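You operate a simulated robot arm through the tools that you are given. There is no shell and no other tool.

Carry out the task below with a simulated two-armed robot. There is one attempt and no reset: what you move stays moved.

## Task
Wind bobbin 95 full from the pink cone on the bench winder.
Fine: cone on, then hold its thread; when it is full switch off, then put it in the green bobbin tray.

It is judged by the outcome, as a careful person would: the job done as asked, and still so three seconds after it is handed in. It fails if anything else is knocked over, pushed out of place, dropped, spilled or broken.

## Robot
Two 7-joint arms with two-finger parallel grippers on one trunk that stands fixed in place. Base frame: the origin is at the foot of the trunk, x ahead of it, y to its left, z up. Units: mm, rad, N and s.
The left shoulder is at [70, 188, 1190], the right one opposite. With the tool pointing down near the work surface each hand reaches from about 240 to 780 mm from the base axis, measured 20 degrees to its own side. Payload 3.91 kg a hand.
The TCP of each hand is the grasp point between the finger pads, 30 mm short of the fingertips. In the tool frame z runs along the fingers and y along their closing line. Largest opening 110 mm; finger width 20, thickness 10; the body of the gripper, 48 by 112 mm, starts 55 mm behind the TCP.
Orientation is that of the tool frame in the base frame, as a unit quaternion [w, x, y, z]. With the fingers straight down and closing along the base's y, the tool's x points along the base's -x, its y along +y and its z along -z.

## Interface
- The arms move only by the tool play_rows. It takes "left_plan", "right_plan" or both (then of equal length, played together; a hand with none holds still); each is a list of rows, each a list of 3 entries, a list of its own where there are three numbers: the shift along the tool's x, y, z in m, then the turn, a rotation vector about the tool's x, y, z in rad, then the finger opening in m, from 0 to 0.11. In form: [[[tx, ty, tz], [wx, wy, wz], fingers], ...]. A call has 1 to 20 rows; each row shifts and turns the commanded pose from where the row before left it, along the tool's axes as they then stand. Rows are played at 5 a second. More than 50 mm and 0.15 rad between two rows, or a gripper value outside its range, and nothing of the call is played. A pose out of reach is approached as far as the arm can. The call stops where the force on the tool passes 80 N (or 10 N more than at its start, if that is more) or the arm is blocked; 0.2 s more then pass. The fingers move at their own pace (about 72 mm/s each) and stop on an object; they squeeze with about 33 N. The grip force told is the motor's: it shows also when the fingers shut on nothing. Time passes only in rows, and 0.2 s behind the last, so rows that do not move let the fingers close. The reply holds the time, the measured pose of the TCP, the force on the tool along the base axes, the opening and the grip force, in the units named above and with some noise, with the torque about the TCP (base axes, N m) and any sound that the robot's microphone picked up, and new pictures: "views" is both (left out), scene, wrist or none (wrist: the cameras of the hands that moved).
- Cameras (640 x 400 px; columns grow to the right, rows downward): "scene" is now at [124.9, 48.1, 1418.5]; the picture's right is [0.53, -0.85, 0.00], its down [-0.47, -0.29, -0.83] and it looks along [0.71, 0.44, -0.55] (base axes); focal length 338 px, centre (320, 200). "left" rides on the left gripper at [72, -17, -103] in its tool frame; the picture's right is [0.23, 0.97, 0.00], its down [-0.76, 0.18, -0.62] and it looks along [-0.61, 0.14, 0.78] (tool axes); focal length 222 px, centre (320, 200). "right" rides on the right gripper at [72, 17, -103] in its tool frame; the picture's right is [-0.23, 0.97, 0.00], its down [-0.76, -0.18, -0.62] and it looks along [-0.61, -0.14, 0.78] (tool axes); focal length 222 px, centre (320, 200). There is no depth. A picture from a camera that has moved, and an enlarged one, comes with that camera's place and axes in the base frame and with its lens.
- move_column(by): slides the trunk up (or, below 0, down) by that many mm; the arms and the scene camera ride with it, the base frame stays. It gives what a move gives, with no picture.
- pan_tilt(pan, tilt): turns the head with the scene camera to pan (to the left, within 1.501 rad either way) and tilt (down, from -0.506 to 1.204), counted from straight ahead of the robot. It gives what a move gives, and a new picture of the scene camera.
- enlarge(camera, box): a new picture of the part [left, top, right, bottom] of that camera's present view, enlarged. It takes no simulated time.
- job_done(): hands the job in; it is judged then, once.

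Nothing tells you positions but the pictures and the camera data. Unless the task says otherwise, let go and move clear before handing in.

The tools are called after "Emit:" as name(argument=value, ...) on one line, values as JSON. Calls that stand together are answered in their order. play_rows: Moves the arms, as the interface text tells. Its arguments: {"type":"object","properties":{"left_plan":{"type":"array"},"right_plan":{"type":"array"},"views":{"type":"string","enum":["both","scene","wrist","none"]}},"required":[]} The other tools are called the same way: move_column (by) moves the trunk up or down; pan_tilt (pan, tilt) turns the head that bears the scene camera; enlarge (camera, box) takes an enlarged picture of a part of a camera's view; job_done () hands the job in.

At the start:

```text
time_s: 0.0
left_position: [426.1, 492.6, 1185.4]
left_tool_rot: [0.0, 0.0, 1.0, 0.0]
left_ft_force: [0.0, 0.2, 0.6]
left_ft_torque: [0.04, -0.01, 0.0]
left_opening: 110.2
left_grasp_force: 0.1
right_position: [456.5, 22.0, 1129.4]
right_tool_rot: [0.0, -0.001, 1.0, 0.001]
right_ft_force: [0.1, 0.6, 0.3]
right_ft_torque: [0.02, 0.0, 0.02]
right_opening: 110.0
right_grasp_force: 0.1
trunk travel left (down, up): [-700.0, 240.0]
head pan, tilt (commanded): [0.559, 0.583]
```

scene: 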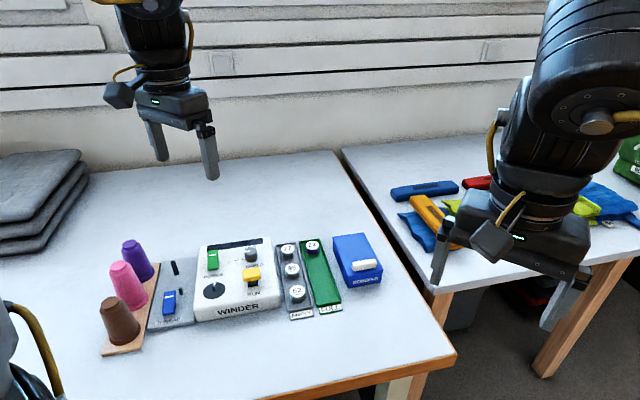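
right: 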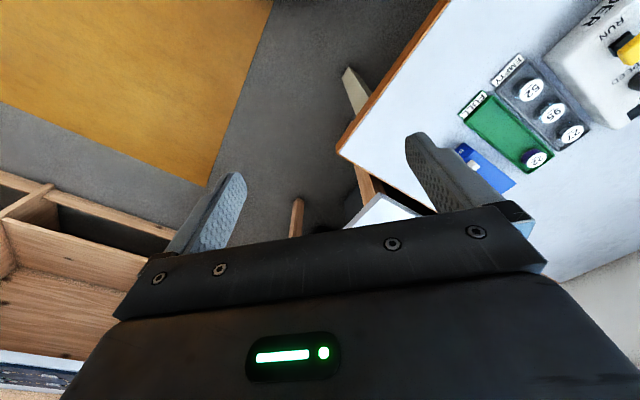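
left: 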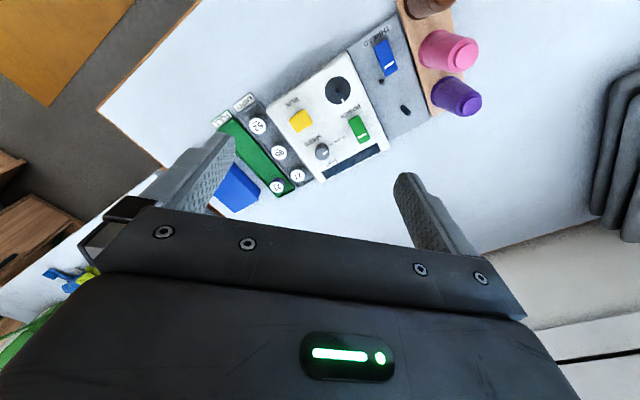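

I see a bench with three cones (purple, pink, brown), a winder with switches, a grey tray of empty bobbins, a green "FULL" tray and a blue box. First I take enlarged pictures to learn the details.

Emit:
enlarge(camera="scene", box=[90, 220, 250, 360])

Emit:
enlarge(camera="scene", box=[190, 220, 390, 345])

Emit:
enlarge(camera="left", box=[200, 0, 500, 200])

Emit:
enlarge(camera="right", box=[440, 0, 640, 200])

```text
2.86 times, centred on (170, 290) of scene
camera zoom: at [124.9, 48.1, 1418.5], right [0.53, -0.85, 0.0], down [-0.47, -0.29, -0.83], along [0.71, 0.44, -0.55], focal length 966 px, centre (749, -57)
```

zoom: 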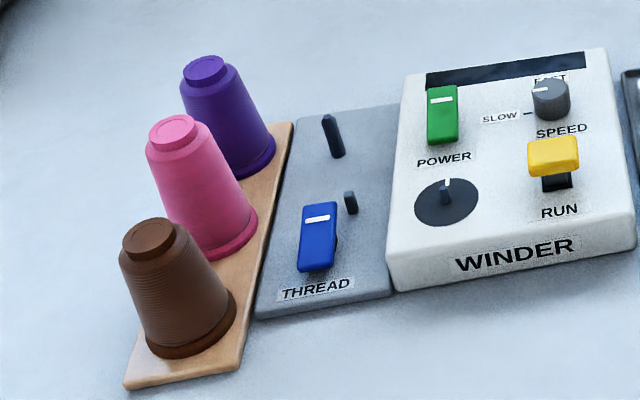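

```text
3.20 times, centred on (290, 282) of scene
camera zoom: at [124.9, 48.1, 1418.5], right [0.53, -0.85, 0.0], down [-0.47, -0.29, -0.83], along [0.71, 0.44, -0.55], focal length 1082 px, centre (416, -64)
```

zoom: 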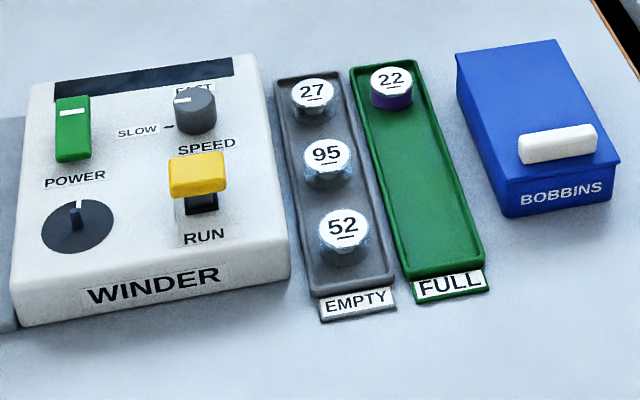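

```text
2.00 times, centred on (350, 100) of left
camera zoom: at [355.4, 475.2, 1290.9], right [-0.23, 0.97, 0.0], down [0.76, 0.18, 0.62], along [0.61, 0.14, -0.78], focal length 444 px, centre (260, 400)
```

zoom: 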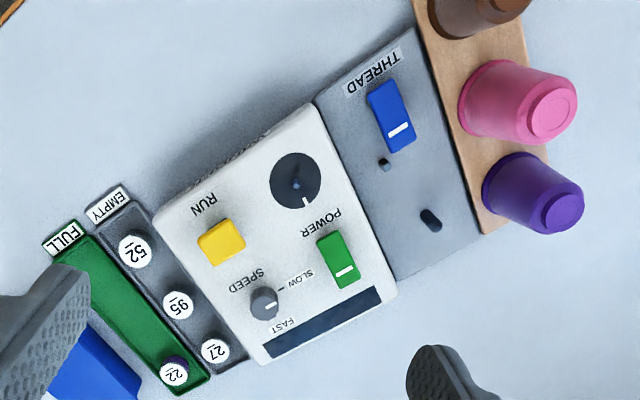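

```text
2.00 times, centred on (540, 100) of right
camera zoom: at [383.6, 39.6, 1232.4], right [0.23, 0.97, 0.0], down [0.76, -0.18, 0.62], along [0.61, -0.14, -0.78], focal length 444 px, centre (-120, 400)
```

zoom: 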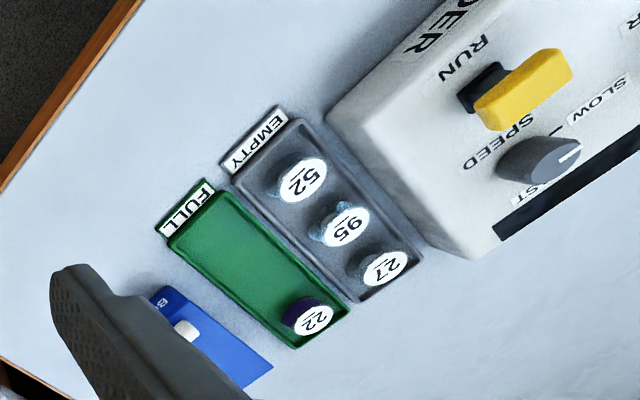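

The bench layout lies turned about 45° in the base frame, with bobbin 95 near (611, 435, 807). I zoom in harder on each part before moving anything.

Emit:
enlarge(camera="scene", box=[145, 255, 205, 330])

Emit:
enlarge(camera="scene", box=[195, 235, 285, 295])

Emit:
enlarge(camera="left", box=[350, 0, 490, 120])

Emit:
enlarge(camera="left", box=[280, 70, 400, 190])

Emit:
enlarge(camera="left", box=[205, 85, 325, 205])

Emit:
enlarge(camera="scene", box=[325, 225, 395, 295])

```text
5.33 times, centred on (175, 292) of scene
camera zoom: at [124.9, 48.1, 1418.5], right [0.53, -0.85, 0.0], down [-0.47, -0.29, -0.83], along [0.71, 0.44, -0.55], focal length 1804 px, centre (1093, -293)
```

zoom: 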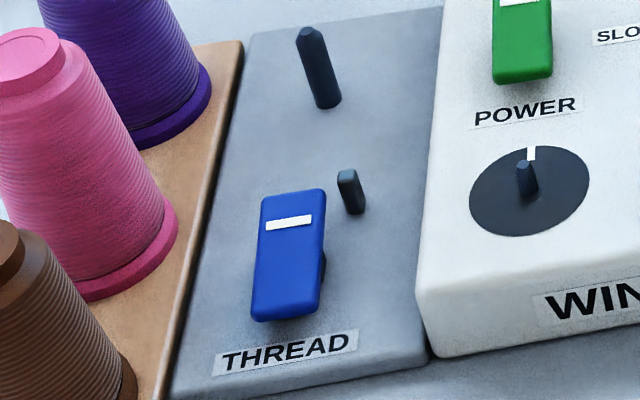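

```text
6.67 times, centred on (240, 265) of scene
camera zoom: at [124.9, 48.1, 1418.5], right [0.53, -0.85, 0.0], down [-0.47, -0.29, -0.83], along [0.71, 0.44, -0.55], focal length 2254 px, centre (853, -233)
```

zoom: 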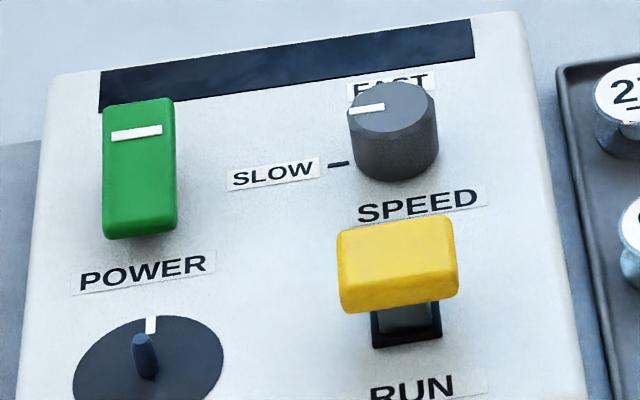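

```text
3.33 times, centred on (420, 60) of left
camera zoom: at [355.4, 475.2, 1290.9], right [-0.23, 0.97, 0.0], down [0.76, 0.18, 0.62], along [0.61, 0.14, -0.78], focal length 740 px, centre (-13, 667)
```

zoom: 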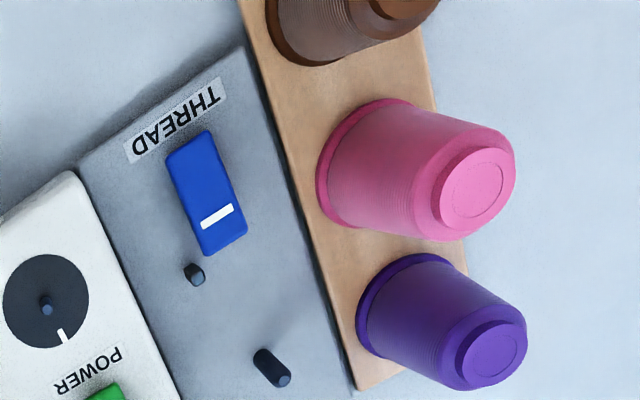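

```text
3.33 times, centred on (340, 130) of left
camera zoom: at [355.4, 475.2, 1290.9], right [-0.23, 0.97, 0.0], down [0.76, 0.18, 0.62], along [0.61, 0.14, -0.78], focal length 740 px, centre (253, 433)
```

zoom: 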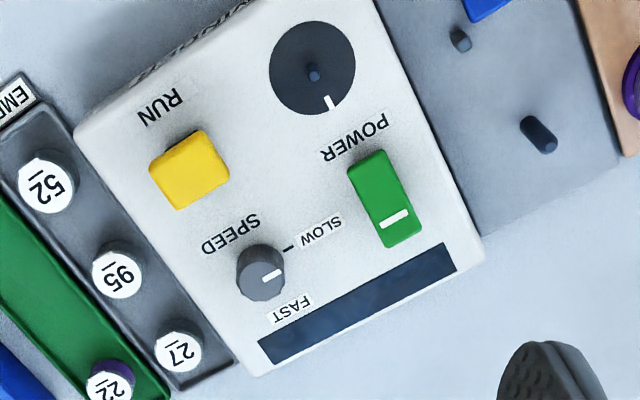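

```text
3.33 times, centred on (265, 145) of left
camera zoom: at [355.4, 475.2, 1290.9], right [-0.23, 0.97, 0.0], down [0.76, 0.18, 0.62], along [0.61, 0.14, -0.78], focal length 740 px, centre (503, 383)
```

zoom: 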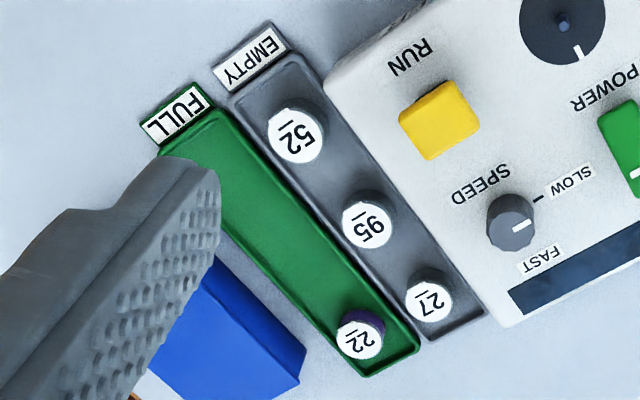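

```text
5.71 times, centred on (360, 260) of scene
camera zoom: at [124.9, 48.1, 1418.5], right [0.53, -0.85, 0.0], down [-0.47, -0.29, -0.83], along [0.71, 0.44, -0.55], focal length 1932 px, centre (91, -143)
```

zoom: 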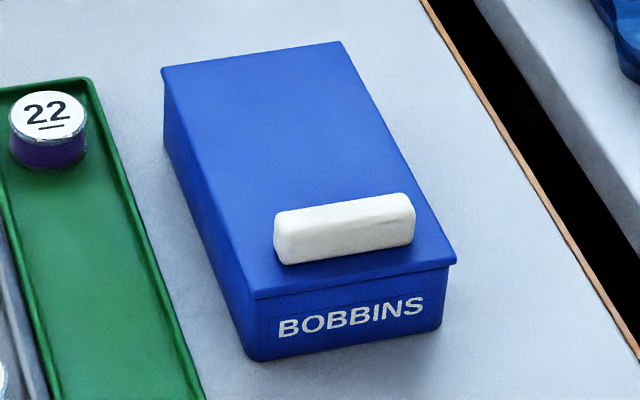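

All key parts are located roughly: pink cone near (346, 698) with its top at z≈898, cone peg near (453, 682), spindle near (447, 533). I now bring the left hand round for a closer, operator-side look at the thread plate and winder.

Emit:
play_rows(left_plan=[[[0.0232, -0.0034, 0.0376], [0, 0, 0], 0.11], [[0.0232, -0.0034, 0.0376], [0, 0, 0], 0.11], [[0.0232, -0.0034, 0.0376], [0, 0, 0], 0.11], [[0.0232, -0.0034, 0.0376], [0, 0, 0], 0.11], [[0.0232, -0.0034, 0.0376], [0, 0, 0], 0.11], [[0, 0, 0], [0, 0, -0.1309], 0.11], [[0, 0, 0], [0, 0, -0.1309], 0.11], [[0, 0, 0], [0, 0, -0.1309], 0.11], [[0, 0, 0], [0, 0, -0.1309], 0.11], [[0, 0, 0], [0, 0, -0.1309], 0.11], [[0, 0, 0], [0, 0, -0.1309], 0.11]], views="both")

```text
time_s: 2.4
left_position: [302.2, 476.0, 989.9]
left_tool_rot: [-0.021, -0.288, 0.957, -0.003]
left_ft_force: [0.4, 0.2, -0.6]
left_ft_torque: [0.02, 0.01, -0.01]
left_opening: 109.9
left_grasp_force: 0.0
left hand out of reach, approached as far as the arm can: row 10, 11
right_position: [457.6, 19.3, 1128.1]
right_tool_rot: [0.0, 0.001, 1.0, 0.0]
right_ft_force: [-1.0, -0.7, 0.1]
right_ft_torque: [0.0, 0.01, -0.01]
right_opening: 110.0
right_grasp_force: 0.1
trunk travel left (down, up): [-700.0, 240.0]
head pan, tilt (commanded): [0.559, 0.583]
camera scene: at [125.9, 45.0, 1418.4], right [0.53, -0.85, 0.0], down [-0.47, -0.29, -0.83], along [0.71, 0.44, -0.55], focal length 338 px, centre (320, 200)
camera left: at [256.0, 424.1, 1097.6], right [-0.73, 0.69, 0.01], down [0.56, 0.58, 0.59], along [0.4, 0.44, -0.81], focal length 222 px, centre (320, 200)
```

scene: 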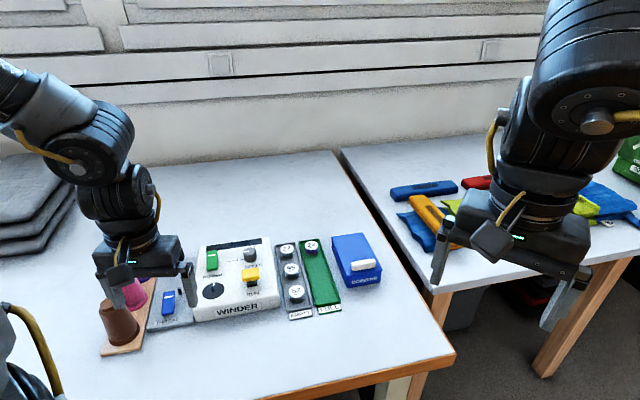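
left: 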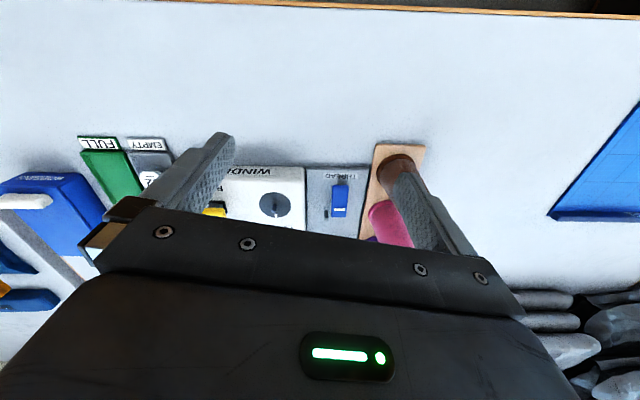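

The left hand turned about 33° and then met a joint limit; the wrist camera's picture is upside down relative to the operator. I zoom into this view to study the thread plate and controls.

Emit:
enlarge(camera="left", box=[225, 135, 345, 235])

Emit:
enlarge(camera="left", box=[295, 130, 435, 250])

Emit:
enlarge(camera="scene", box=[145, 235, 285, 325])

```text
4.00 times, centred on (285, 185) of left
camera zoom: at [256.0, 424.1, 1097.6], right [-0.73, 0.69, 0.01], down [0.56, 0.58, 0.59], along [0.4, 0.44, -0.81], focal length 888 px, centre (460, 260)
```

zoom: 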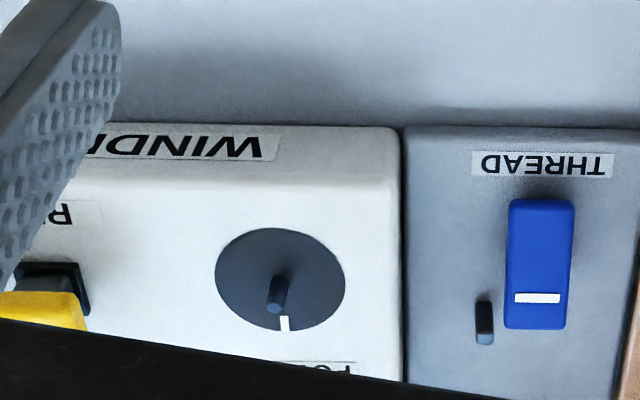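

```text
3.33 times, centred on (365, 190) of left
camera zoom: at [256.0, 424.1, 1097.6], right [-0.73, 0.69, 0.01], down [0.56, 0.58, 0.59], along [0.4, 0.44, -0.81], focal length 740 px, centre (170, 233)
```

zoom: 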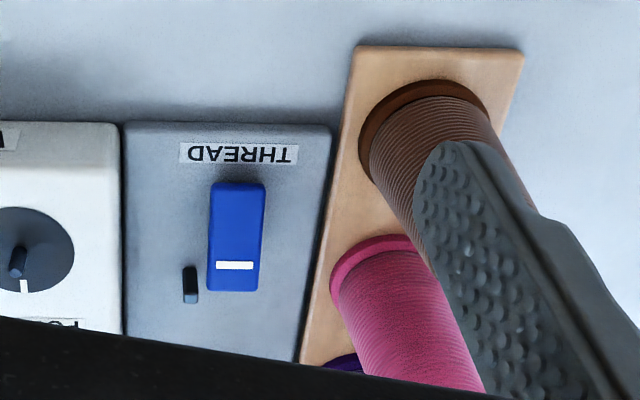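

```text
4.44 times, centred on (215, 280) of scene
camera zoom: at [125.9, 45.0, 1418.4], right [0.53, -0.85, 0.0], down [-0.47, -0.29, -0.83], along [0.71, 0.44, -0.55], focal length 1503 px, centre (787, -156)
```

zoom: 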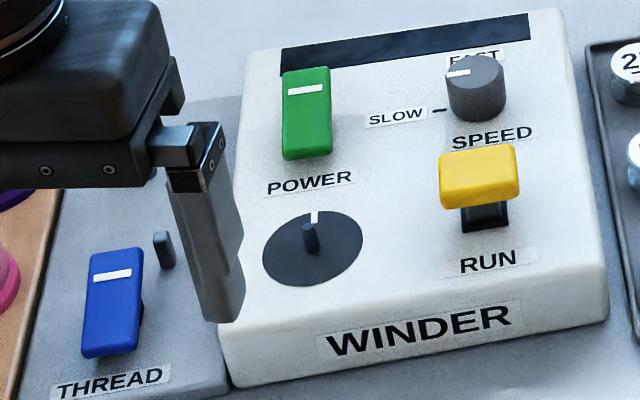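

The POWER and THREAD rockers both seem to have their marked far end raised, and RUN is a yellow T-handle in a slot. I raise both hands so I can then lower the trunk for a low side view of the controls.

Emit:
play_rows(left_plan=[[[0, 0, -0.04], [0, 0, 0.1], 0.11], [[0, 0, -0.045], [0, 0, 0.1], 0.11], [[0, 0, -0.045], [0, 0, 0.1], 0.11], [[0, 0, -0.045], [0, 0, 0], 0.11], [[0, 0, -0.045], [0, 0, 0], 0.11], [[0, 0, -0.045], [0, 0, 0], 0.11]], right_plan=[[[0, 0, -0.03], [0, 0, 0], 0.11], [[0, 0, -0.03], [0, 0, 0], 0.11], [[0, 0, -0.03], [0, 0, 0], 0.11], [[0, 0, -0.03], [0, 0, 0], 0.11], [[0, 0, -0.03], [0, 0, 0], 0.11], [[0, 0, 0], [0, 0, 0], 0.11]], views="scene")

```text
time_s: 3.8
left_position: [312.9, 482.1, 1253.7]
left_tool_rot: [-0.02, -0.142, 0.99, -0.008]
left_ft_force: [-0.4, 0.1, -0.2]
left_ft_torque: [0.02, 0.0, 0.02]
left_opening: 110.0
left_grasp_force: 0.0
right_position: [458.2, 21.9, 1279.1]
right_tool_rot: [0.0, -0.001, 1.0, 0.0]
right_ft_force: [0.2, -0.2, -0.5]
right_ft_torque: [0.02, -0.01, 0.01]
right_opening: 110.0
right_grasp_force: 0.2
trunk travel left (down, up): [-700.0, 240.0]
head pan, tilt (commanded): [0.559, 0.583]
camera scene: at [125.8, 47.2, 1418.3], right [0.53, -0.85, 0.0], down [-0.47, -0.29, -0.83], along [0.71, 0.44, -0.55], focal length 338 px, centre (320, 200)
```

scene: 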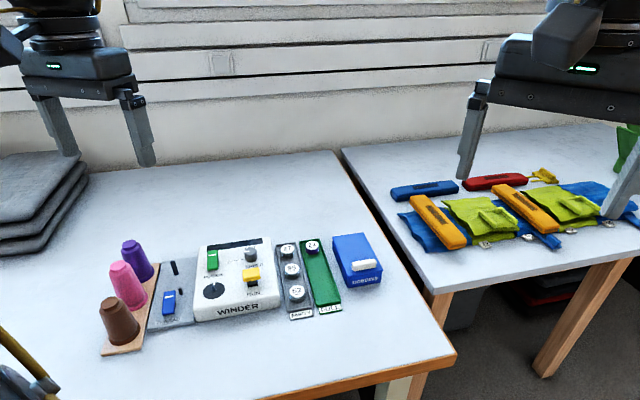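

The hands are up and the view is clear. Lowering the trunk could bring the elbow onto the bench, so I skip that and instead measure the cones precisely from zoomed pictures.

Emit:
enlarge(camera="scene", box=[95, 232, 195, 302])

Emit:
enlarge(camera="scene", box=[95, 290, 195, 360])

Emit:
enlarge(camera="left", box=[0, 0, 640, 400])

```text
5.71 times, centred on (145, 267) of scene
camera zoom: at [125.8, 47.2, 1418.3], right [0.53, -0.85, 0.0], down [-0.47, -0.29, -0.83], along [0.71, 0.44, -0.55], focal length 1932 px, centre (1320, -183)
```

zoom: 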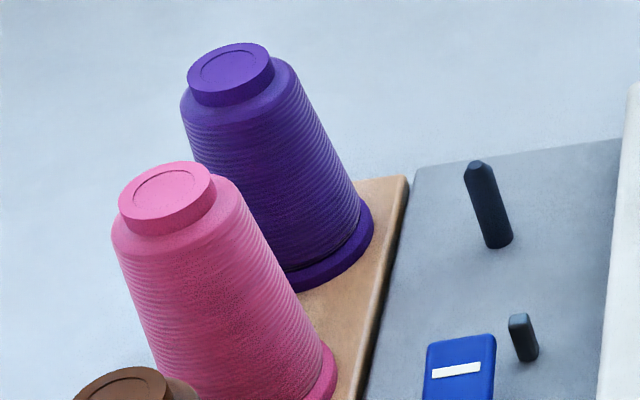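

```text
5.71 times, centred on (145, 325) of scene
camera zoom: at [125.8, 47.2, 1418.3], right [0.53, -0.85, 0.0], down [-0.47, -0.29, -0.83], along [0.71, 0.44, -0.55], focal length 1932 px, centre (1320, -514)
```

zoom: 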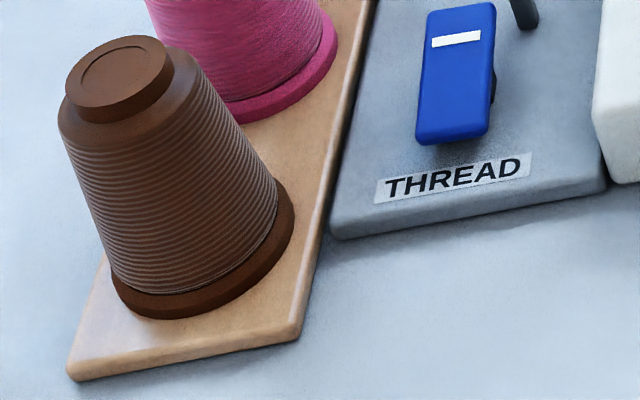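

```text
1.00 times, centred on (320, 200) of left (not enlarged: the box is as wide or as high as the picture)
camera zoom: at [253.4, 447.7, 1361.7], right [-0.49, 0.87, 0.0], down [0.7, 0.4, 0.59], along [0.51, 0.29, -0.81], focal length 222 px, centre (320, 200)
```

zoom: 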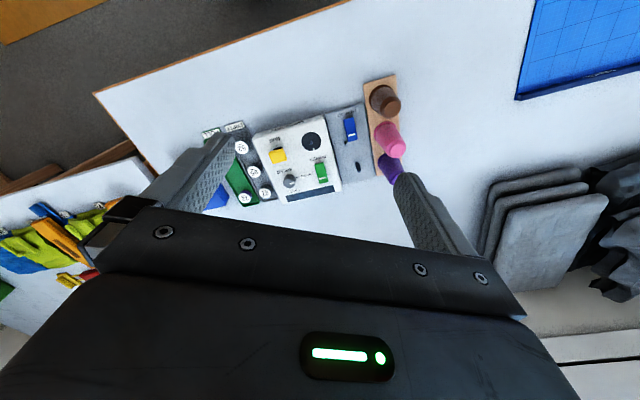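

The cones stand 90 mm apart along the 45° line, with the pink one at about (344, 699), top z≈898, and the cone peg near (453, 682, 794–826). I level the left hand, turn it so the fingers straddle the pink cone across the row, and move above it.

Emit:
play_rows(left_plan=[[[0, 0, 0], [-0.01, -0.042, -0.1], 0.095], [[0, 0, 0], [0, 0, -0.115], 0.095], [[-0.0164, 0.0219, 0.03175], [0, 0, 0], 0.095], [[-0.0164, 0.0219, 0.03175], [0, 0, 0], 0.095], [[-0.0164, 0.0219, 0.03175], [0, 0, 0], 0.095], [[-0.0164, 0.0219, 0.03175], [0, 0, 0], 0.095], [[-0.0164, 0.0219, 0.03175], [0, 0, 0], 0.095], [[-0.0164, 0.0219, 0.03175], [0, 0, 0], 0.095], [[-0.0164, 0.0219, 0.03175], [0, 0, 0], 0.095], [[-0.0164, 0.0219, 0.03175], [0, 0, 0], 0.095], [[0, 0, 0], [0, 0, 0], 0.095]], views="both")

```text
time_s: 6.2
left_position: [342.2, 699.2, 1001.6]
left_tool_rot: [0.001, -0.248, 0.969, 0.001]
left_ft_force: [0.4, -0.3, 0.4]
left_ft_torque: [0.0, -0.03, 0.02]
left_opening: 94.9
left_grasp_force: 0.1
right_position: [455.5, 22.8, 1280.3]
right_tool_rot: [0.0, -0.001, 1.0, 0.0]
right_ft_force: [0.5, -0.5, -1.0]
right_ft_torque: [0.0, 0.01, -0.03]
right_opening: 110.1
right_grasp_force: 0.0
trunk travel left (down, up): [-700.0, 240.0]
head pan, tilt (commanded): [0.559, 0.583]
camera scene: at [124.4, 47.0, 1418.6], right [0.53, -0.85, 0.0], down [-0.47, -0.29, -0.83], along [0.71, 0.44, -0.55], focal length 338 px, centre (320, 200)
camera left: at [287.5, 650.7, 1105.6], right [-0.67, 0.75, 0.0], down [0.58, 0.52, 0.62], along [0.47, 0.42, -0.78], focal length 222 px, centre (320, 200)
```

scene: 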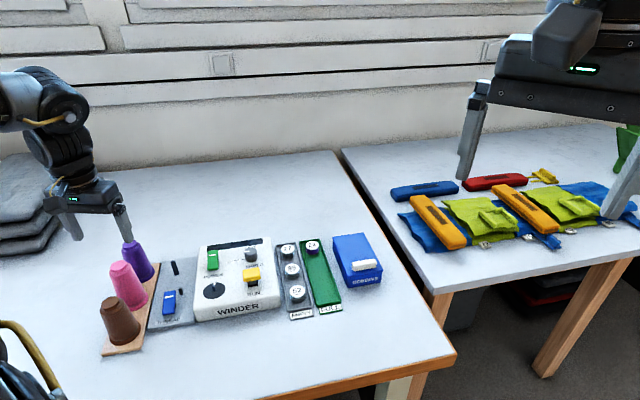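
left: 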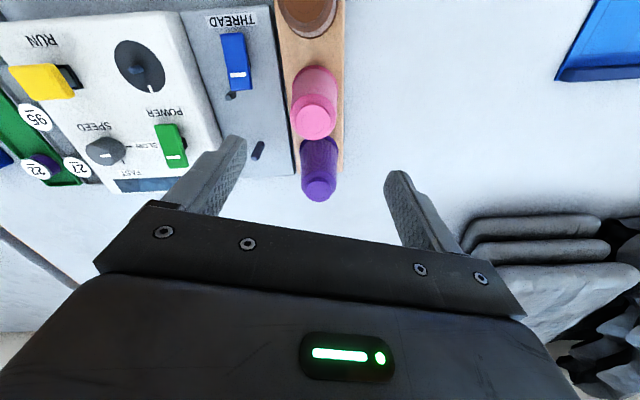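

The wrist view agrees with my estimate of the pink cone (about (345, 696)). I zoom in on this view to refine the cone and peg positions.

Emit:
enlarge(camera="left", box=[220, 50, 360, 210])

Emit:
enlarge(camera="left", box=[180, 5, 280, 85])

Emit:
enlarge(camera="left", box=[0, 0, 200, 200])

```text
2.50 times, centred on (290, 130) of left
camera zoom: at [287.5, 650.7, 1105.6], right [-0.67, 0.75, 0.0], down [0.58, 0.52, 0.62], along [0.47, 0.42, -0.78], focal length 555 px, centre (395, 375)
```

zoom: 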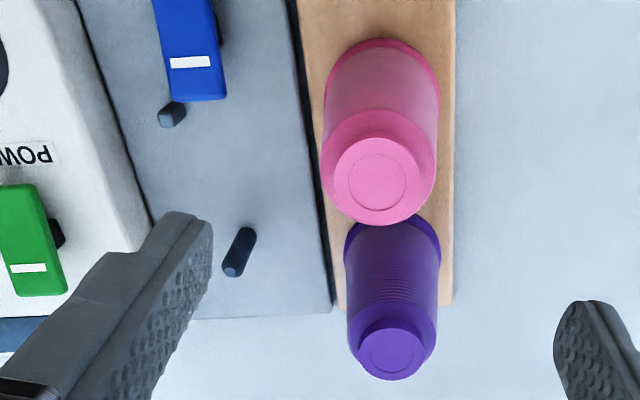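

```text
5.00 times, centred on (230, 45) of left
camera zoom: at [287.5, 650.7, 1105.6], right [-0.67, 0.75, 0.0], down [0.58, 0.52, 0.62], along [0.47, 0.42, -0.78], focal length 1111 px, centre (770, 975)
```

zoom: 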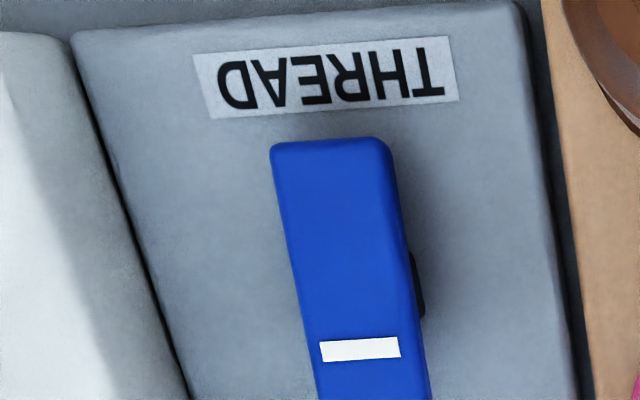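

```text
2.00 times, centred on (100, 100) of left
camera zoom: at [287.5, 650.7, 1105.6], right [-0.67, 0.75, 0.0], down [0.58, 0.52, 0.62], along [0.47, 0.42, -0.78], focal length 444 px, centre (760, 400)
```

zoom: 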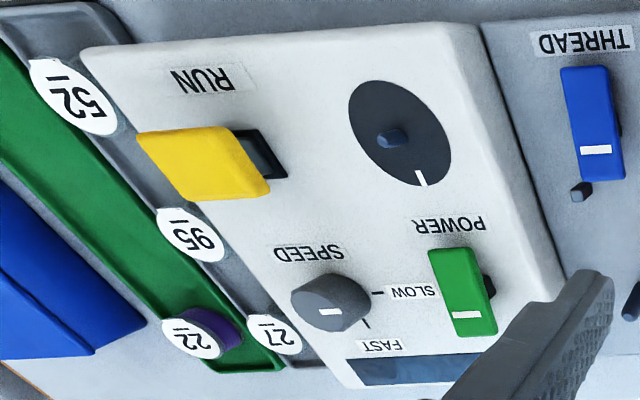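

The cone is within a few mm of below the hand. I descend to just above the cone top and check alignment again.

Emit:
play_rows(left_plan=[[[-0.0007, -0.0018, 0.025], [0, 0, 0], 0.095], [[-0.0007, -0.0018, 0.025], [0, 0, 0], 0.095], [[0, 0, 0.02], [0, 0, 0], 0.095], [[0, 0, 0], [0, 0, 0], 0.095]], views="both")

Emit:
enlarge(camera="left", box=[160, 40, 480, 240])

Emit:
enlarge(camera="scene", box=[40, 190, 180, 300])

```text
time_s: 7.2
left_position: [344.4, 699.4, 932.8]
left_tool_rot: [0.001, -0.248, 0.969, 0.001]
left_ft_force: [0.0, -0.4, -0.7]
left_ft_torque: [-0.01, 0.0, 0.0]
left_opening: 94.5
left_grasp_force: 0.1
right_position: [456.7, 23.5, 1278.1]
right_tool_rot: [0.0, 0.0, 1.0, 0.0]
right_ft_force: [-0.8, 0.2, 0.1]
right_ft_torque: [0.0, 0.0, 0.01]
right_opening: 110.1
right_grasp_force: 0.0
trunk travel left (down, up): [-700.0, 240.0]
head pan, tilt (commanded): [0.559, 0.583]
camera scene: at [124.8, 48.3, 1418.5], right [0.53, -0.85, 0.0], down [-0.47, -0.29, -0.83], along [0.71, 0.44, -0.55], focal length 338 px, centre (320, 200)
camera left: at [290.3, 649.7, 1036.3], right [-0.67, 0.75, 0.0], down [0.58, 0.52, 0.62], along [0.47, 0.42, -0.78], focal length 222 px, centre (320, 200)
```

scene: 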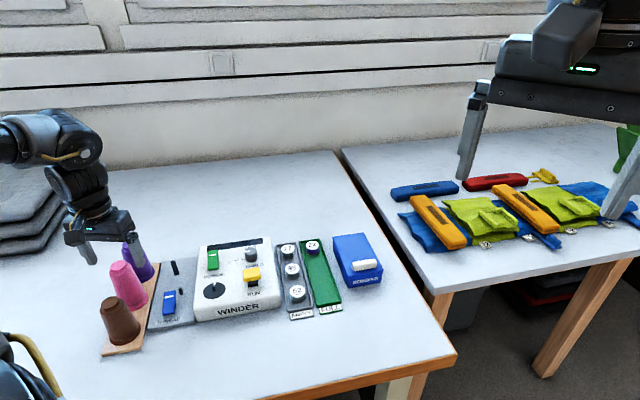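
left: 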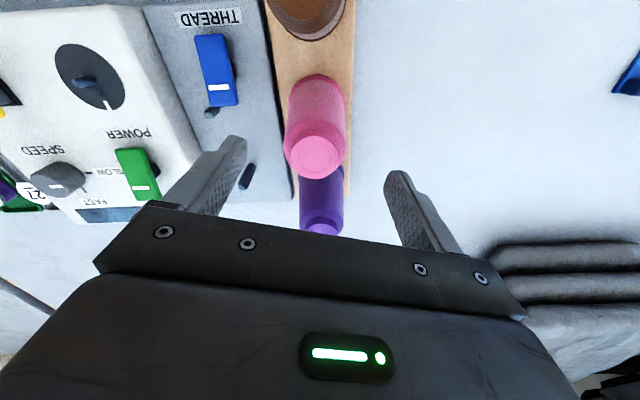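

```text
2.00 times, centred on (320, 140) of left
camera zoom: at [290.3, 649.7, 1036.3], right [-0.67, 0.75, 0.0], down [0.58, 0.52, 0.62], along [0.47, 0.42, -0.78], focal length 444 px, centre (320, 320)
```

zoom: 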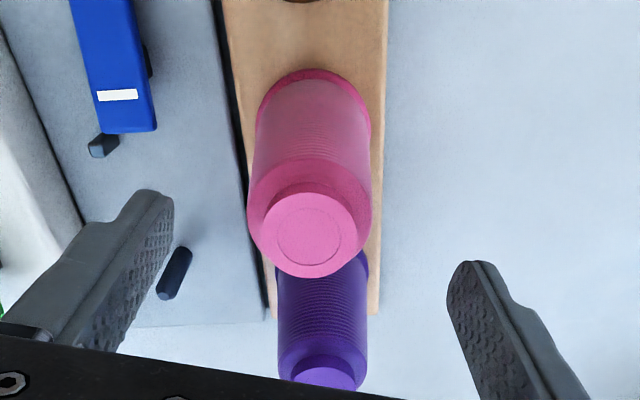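

```text
3.64 times, centred on (110, 245) of scene
camera zoom: at [124.8, 48.3, 1418.5], right [0.53, -0.85, 0.0], down [-0.47, -0.29, -0.83], along [0.71, 0.44, -0.55], focal length 1230 px, centre (1084, 36)
```

zoom: 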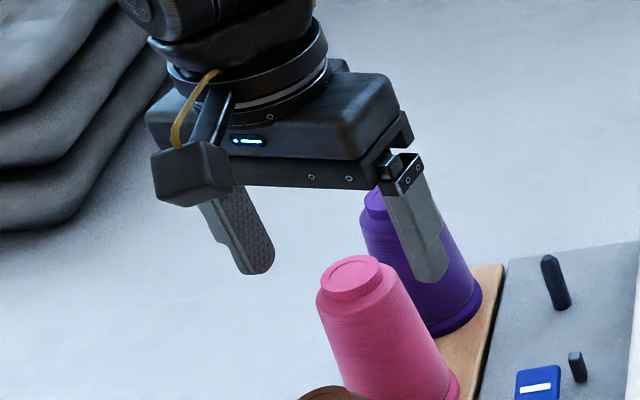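

The hand is centred over the pink cone within a few mm. I descend to grip the upper body and close the fingers.

Emit:
play_rows(left_plan=[[[0.0003, -0.002, 0.025], [0, 0, 0], 0.095], [[0, 0, 0.025], [0, 0, 0], 0.095], [[0, 0, 0.024], [0, 0, 0], 0.095], [[0, 0, 0], [0, 0, 0], 0.095], [[0, 0, 0], [0, 0, 0], 0.07], [[0, 0, 0], [0, 0, 0], 0.04], [[0, 0, 0], [0, 0, 0], 0.03], [[0, 0, 0], [0, 0, 0], 0.03], [[0, 0, 0], [0, 0, 0], 0.03]], views="both")

Emit:
enlarge(camera="scene", box=[70, 220, 210, 330])

```text
time_s: 9.2
left_position: [343.1, 696.6, 855.5]
left_tool_rot: [0.0, -0.247, 0.969, 0.001]
left_ft_force: [1.1, -2.1, -0.6]
left_ft_torque: [-0.03, -0.05, 0.02]
left_opening: 52.6
left_grasp_force: 32.7
right_position: [456.6, 22.6, 1280.2]
right_tool_rot: [0.0, -0.001, 1.0, 0.0]
right_ft_force: [0.7, -0.2, -0.3]
right_ft_torque: [0.01, 0.02, -0.01]
right_opening: 110.1
right_grasp_force: 0.0
trunk travel left (down, up): [-700.0, 240.0]
head pan, tilt (commanded): [0.559, 0.583]
camera scene: at [124.9, 48.0, 1418.5], right [0.53, -0.85, 0.0], down [-0.47, -0.29, -0.83], along [0.71, 0.44, -0.55], focal length 338 px, centre (320, 200)
camera left: at [289.0, 648.0, 959.8], right [-0.67, 0.75, 0.0], down [0.58, 0.52, 0.62], along [0.47, 0.42, -0.78], focal length 222 px, centre (320, 200)
```

scene: 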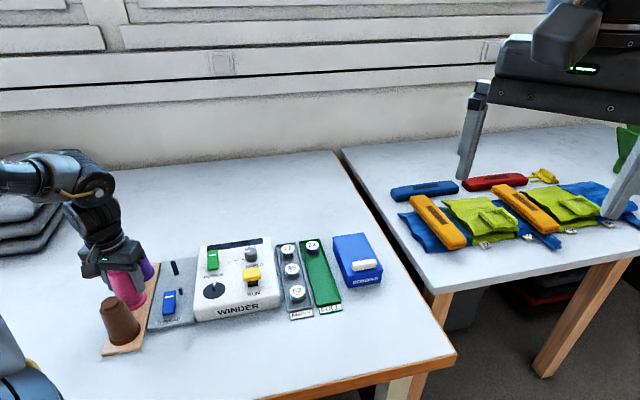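
left: 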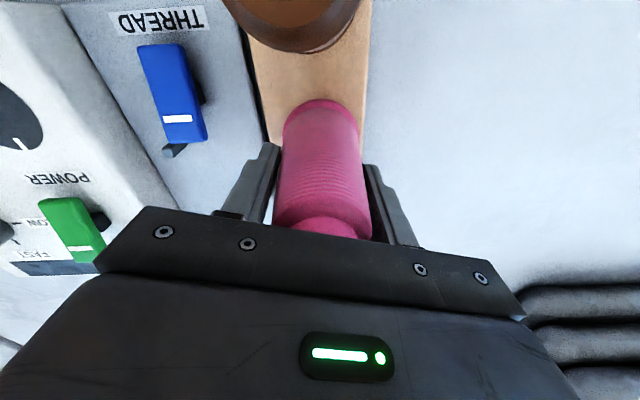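

```text
3.64 times, centred on (140, 275) of scene
camera zoom: at [124.9, 48.0, 1418.5], right [0.53, -0.85, 0.0], down [-0.47, -0.29, -0.83], along [0.71, 0.44, -0.55], focal length 1230 px, centre (974, -73)
```

zoom: 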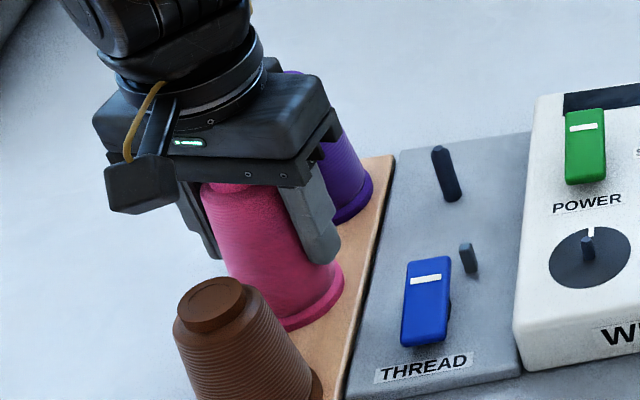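

The pink cone is gripped at 53 mm with full force. I lift it straight up and check.

Emit:
play_rows(left_plan=[[[0, 0, -0.01], [0, 0, 0], 0.03], [[0, 0, -0.02], [0, 0, 0], 0.03], [[0, 0, -0.03], [0, 0, 0], 0.03], [[0, 0, -0.035], [0, 0, 0], 0.03], [[0, 0, 0], [0, 0, 0], 0.03]], views="both")

Emit:
enlarge(camera="scene", box=[70, 200, 210, 310])

Emit:
enlarge(camera="left", box=[160, 40, 480, 240])

```text
time_s: 10.4
left_position: [344.9, 696.8, 950.4]
left_tool_rot: [0.0, -0.248, 0.969, -0.001]
left_ft_force: [-0.8, -0.3, -1.8]
left_ft_torque: [0.02, -0.03, 0.01]
left_opening: 45.2
left_grasp_force: 33.3
right_position: [456.0, 24.3, 1278.7]
right_tool_rot: [0.0, -0.002, 1.0, -0.001]
right_ft_force: [0.4, -0.8, -0.2]
right_ft_torque: [0.0, 0.04, 0.0]
right_opening: 109.8
right_grasp_force: 0.0
trunk travel left (down, up): [-700.0, 240.0]
head pan, tilt (commanded): [0.559, 0.583]
camera scene: at [125.2, 48.8, 1418.4], right [0.53, -0.85, 0.0], down [-0.47, -0.29, -0.83], along [0.71, 0.44, -0.55], focal length 338 px, centre (320, 200)
camera left: at [290.3, 647.2, 1056.3], right [-0.67, 0.75, 0.0], down [0.58, 0.52, 0.62], along [0.46, 0.42, -0.78], focal length 222 px, centre (320, 200)
```

scene: 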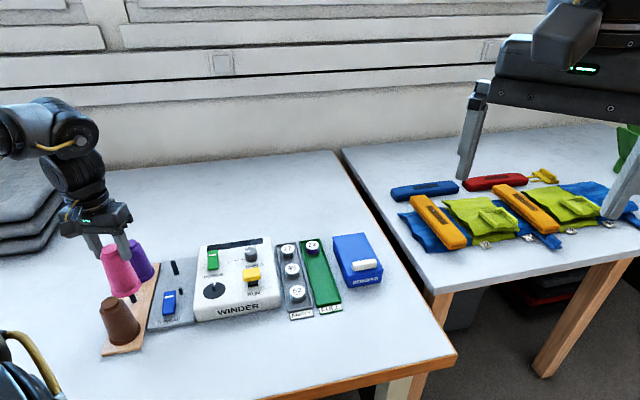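
left: 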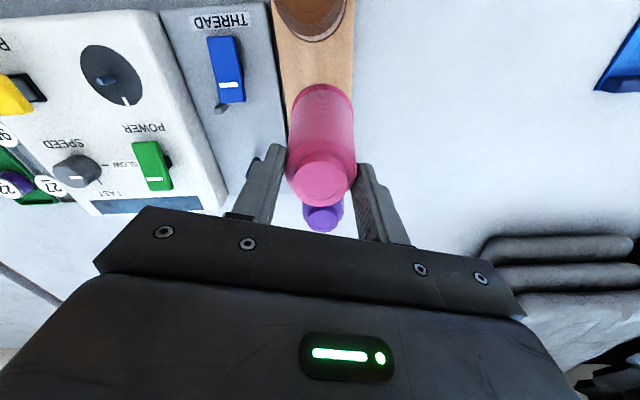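

```text
3.64 times, centred on (140, 255) of scene
camera zoom: at [125.2, 48.8, 1418.4], right [0.53, -0.85, 0.0], down [-0.47, -0.29, -0.83], along [0.71, 0.44, -0.55], focal length 1230 px, centre (974, 0)
```

zoom: 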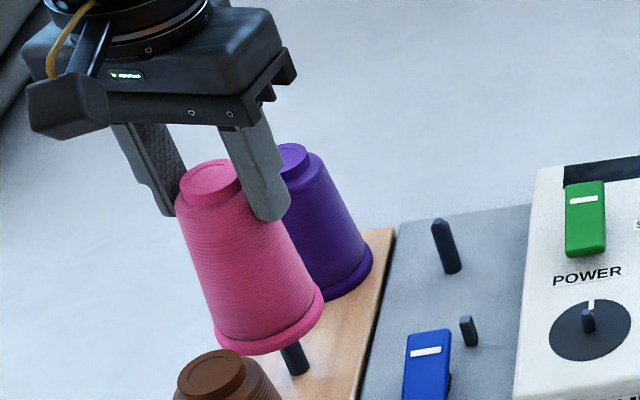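

```text
2.00 times, centred on (320, 140) of left
camera zoom: at [290.3, 647.2, 1056.3], right [-0.67, 0.75, 0.0], down [0.58, 0.52, 0.62], along [0.46, 0.42, -0.78], focal length 444 px, centre (320, 320)
```

zoom: 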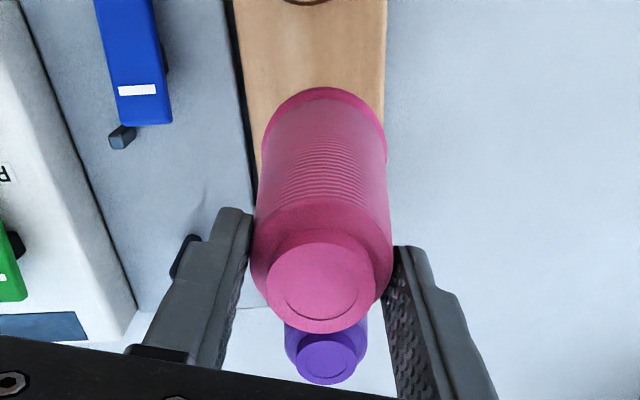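

The cone slipped down in the grip while lifting: its top is now level with the TCP and only the upper 20 mm is held. I hold still to see whether it keeps slipping.

Emit:
play_rows(left_plan=[[[0, 0, 0], [0, 0, 0], 0.02]], views="none")

Emit:
enlarge(camera="scene", box=[70, 200, 210, 310])

```text
time_s: 10.8
left_position: [345.1, 696.4, 951.9]
left_tool_rot: [0.001, -0.248, 0.969, 0.001]
left_ft_force: [-0.1, -0.7, -1.7]
left_ft_torque: [0.03, 0.01, -0.03]
left_opening: 45.4
left_grasp_force: 33.4
right_position: [457.2, 22.7, 1278.1]
right_tool_rot: [0.0, -0.001, 1.0, 0.0]
right_ft_force: [-0.2, -0.1, 0.3]
right_ft_torque: [-0.02, 0.02, 0.0]
right_opening: 110.0
right_grasp_force: 0.1
trunk travel left (down, up): [-700.0, 240.0]
head pan, tilt (commanded): [0.559, 0.583]
```

```text
3.64 times, centred on (140, 255) of scene
camera zoom: at [124.8, 48.0, 1418.5], right [0.53, -0.85, 0.0], down [-0.47, -0.29, -0.83], along [0.71, 0.44, -0.55], focal length 1230 px, centre (974, 0)
```

zoom: 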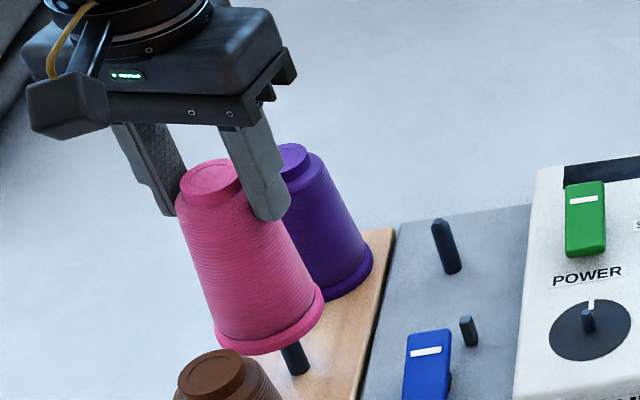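

The grip is stable now (opening constant, cone upright), and I can see the board's own peg under the pink cone. I zoom in to measure the displacement between that peg and the plate peg precisely.

Emit:
enlarge(camera="scene", box=[140, 255, 200, 305])

Emit:
enlarge(camera="scene", box=[110, 280, 170, 330])

Emit:
enlarge(camera="left", box=[200, 0, 320, 200])

```text
8.00 times, centred on (170, 280) of scene
camera zoom: at [124.8, 48.0, 1418.5], right [0.53, -0.85, 0.0], down [-0.47, -0.29, -0.83], along [0.71, 0.44, -0.55], focal length 2705 px, centre (1520, -440)
```

zoom: 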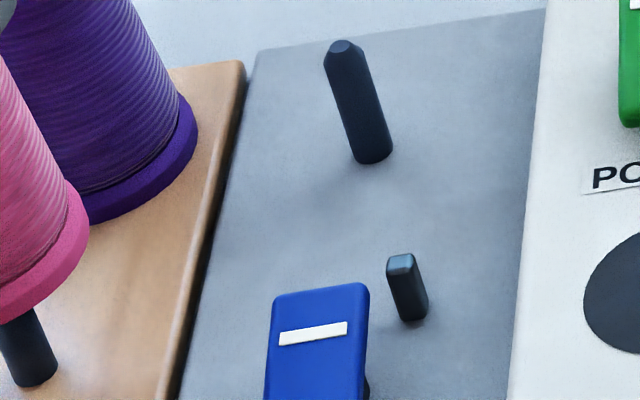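

```text
8.00 times, centred on (140, 305) of scene
camera zoom: at [124.8, 48.0, 1418.5], right [0.53, -0.85, 0.0], down [-0.47, -0.29, -0.83], along [0.71, 0.44, -0.55], focal length 2705 px, centre (1760, -640)
```

zoom: 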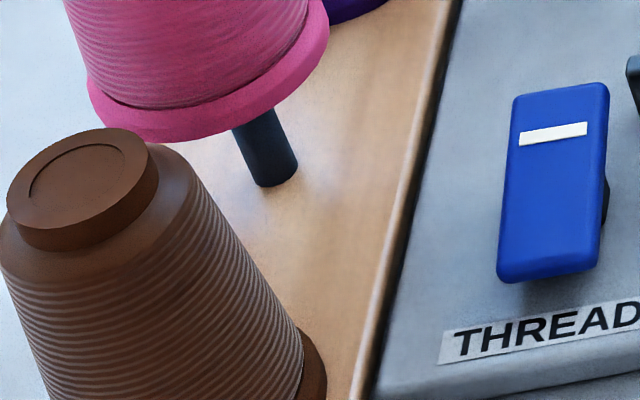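

```text
2.00 times, centred on (260, 100) of left
camera zoom: at [290.1, 646.7, 1056.7], right [-0.67, 0.75, 0.0], down [0.58, 0.52, 0.62], along [0.46, 0.42, -0.78], focal length 444 px, centre (440, 400)
```

zoom: 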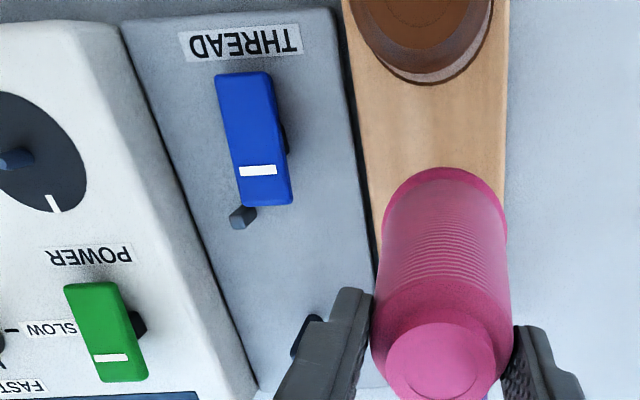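

The plate peg works out at about (452, 680.5), z 790–835, and the cone hangs upright in the hand. I carry it slowly over the peg and stop above to check alignment.

Emit:
play_rows(left_plan=[[[0, 0, -0.006], [0, 0, 0], 0.02], [[0, 0, -0.006], [0, 0, 0], 0.02], [[-0.01463, -0.01097, 0], [0, 0, 0], 0.02], [[-0.01463, -0.01097, 0], [0, 0, 0], 0.02], [[-0.01463, -0.01097, 0], [0, 0, 0], 0.02], [[-0.01463, -0.01097, 0], [0, 0, 0], 0.02], [[-0.01463, -0.01097, 0], [0, 0, 0], 0.02], [[-0.01463, -0.01097, 0], [0, 0, 0], 0.02], [[0, 0, 0], [0, 0, 0], 0.02]], views="both")

Emit:
enlarge(camera="scene", box=[140, 215, 220, 285])

Emit:
enlarge(camera="left", box=[200, 60, 440, 220])

```text
time_s: 12.8
left_position: [452.9, 681.3, 962.5]
left_tool_rot: [0.001, -0.248, 0.969, 0.0]
left_ft_force: [0.1, 0.3, -1.9]
left_ft_torque: [-0.01, -0.01, -0.03]
left_opening: 45.0
left_grasp_force: 32.6
right_position: [455.8, 23.8, 1278.7]
right_tool_rot: [0.001, 0.0, 1.0, 0.0]
right_ft_force: [0.0, 0.1, -0.4]
right_ft_torque: [0.02, -0.02, -0.01]
right_opening: 110.1
right_grasp_force: 0.1
trunk travel left (down, up): [-700.0, 240.0]
head pan, tilt (commanded): [0.559, 0.583]
camera scene: at [124.5, 48.8, 1418.5], right [0.53, -0.85, 0.0], down [-0.47, -0.29, -0.83], along [0.71, 0.44, -0.55], focal length 338 px, centre (320, 200)
camera left: at [398.5, 632.3, 1067.5], right [-0.67, 0.75, 0.0], down [0.58, 0.52, 0.62], along [0.47, 0.42, -0.78], focal length 222 px, centre (320, 200)
```

scene: 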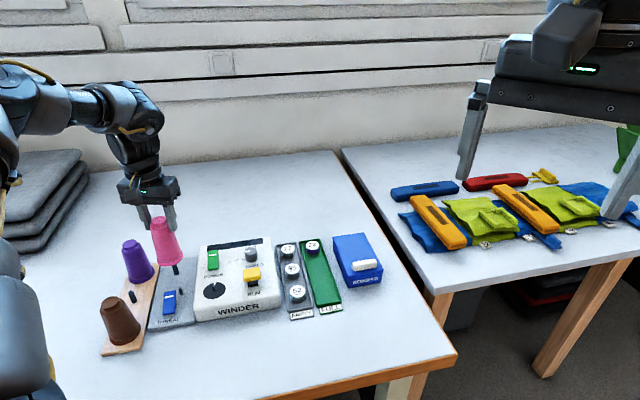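
left: 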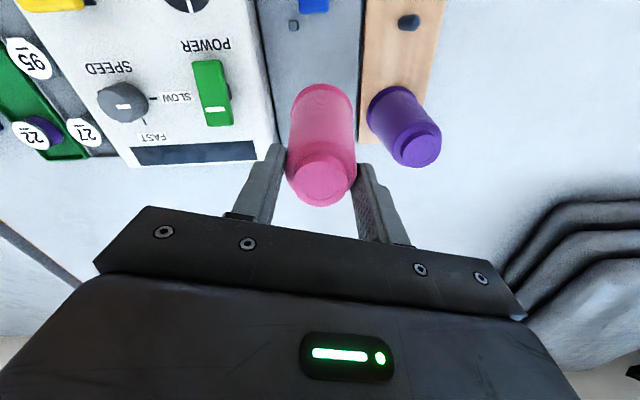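

```text
5.71 times, centred on (180, 250) of scene
camera zoom: at [124.5, 48.8, 1418.5], right [0.53, -0.85, 0.0], down [-0.47, -0.29, -0.83], along [0.71, 0.44, -0.55], focal length 1932 px, centre (1120, -86)
```

zoom: 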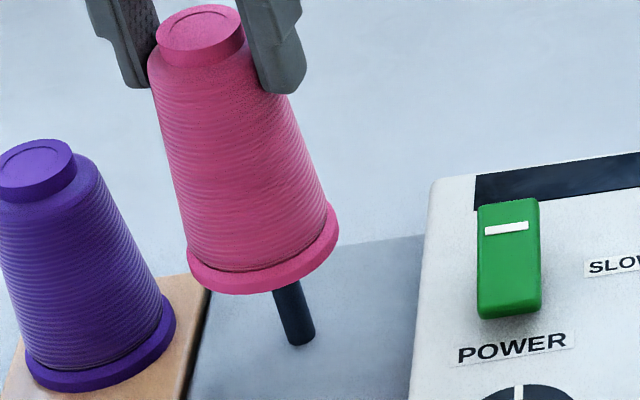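

```text
2.50 times, centred on (320, 140) of left
camera zoom: at [398.5, 632.3, 1067.5], right [-0.67, 0.75, 0.0], down [0.58, 0.52, 0.62], along [0.47, 0.42, -0.78], focal length 555 px, centre (320, 350)
```

zoom: 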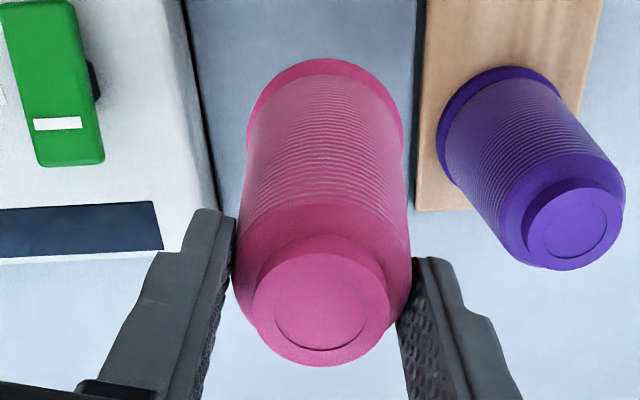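

The cone hangs over the peg; axis seems within a couple of mm. I zoom in on the flange and peg for a finer alignment check.

Emit:
enlarge(camera="scene", box=[155, 245, 200, 280])

Emit:
enlarge(camera="scene", box=[150, 210, 195, 250])

Emit:
enlarge(camera="left", box=[275, 75, 375, 145])

```text
11.43 times, centred on (178, 262) of scene
camera zoom: at [124.5, 48.8, 1418.5], right [0.53, -0.85, 0.0], down [-0.47, -0.29, -0.83], along [0.71, 0.44, -0.55], focal length 3865 px, centre (1949, -514)
```

zoom: 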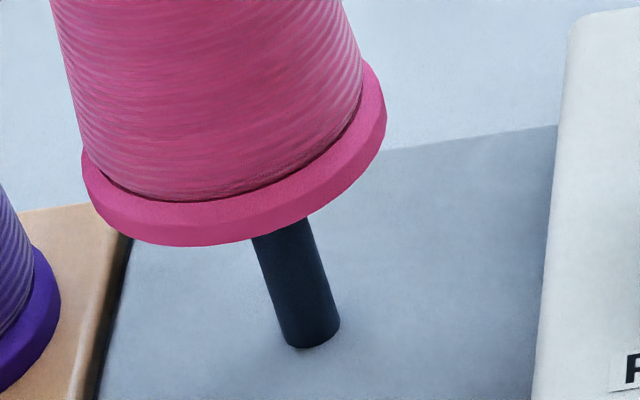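

```text
10.00 times, centred on (172, 230) of scene
camera zoom: at [124.5, 48.8, 1418.5], right [0.53, -0.85, 0.0], down [-0.47, -0.29, -0.83], along [0.71, 0.44, -0.55], focal length 3382 px, centre (1795, -100)
```

zoom: 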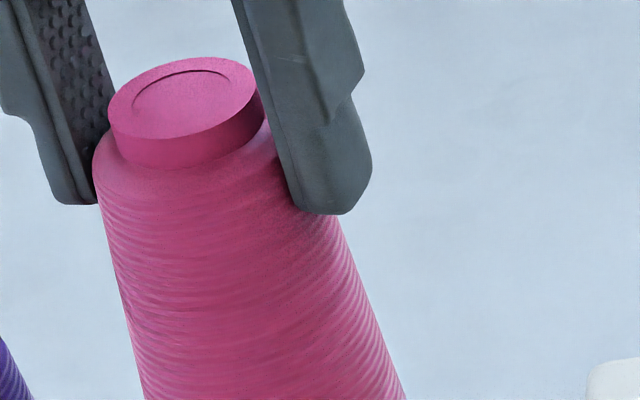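

```text
5.71 times, centred on (325, 110) of left
camera zoom: at [398.5, 632.3, 1067.5], right [-0.67, 0.75, 0.0], down [0.58, 0.52, 0.62], along [0.47, 0.42, -0.78], focal length 1269 px, centre (291, 714)
```

zoom: 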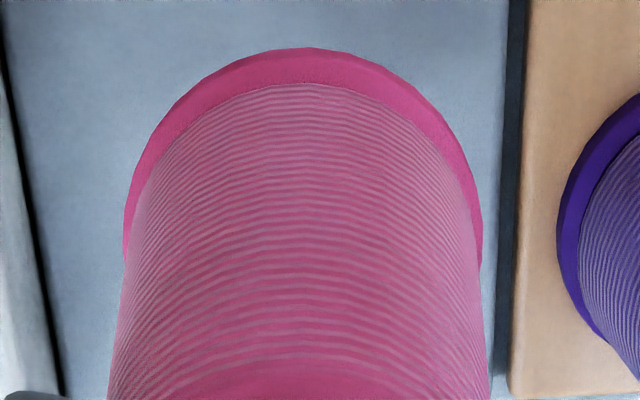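

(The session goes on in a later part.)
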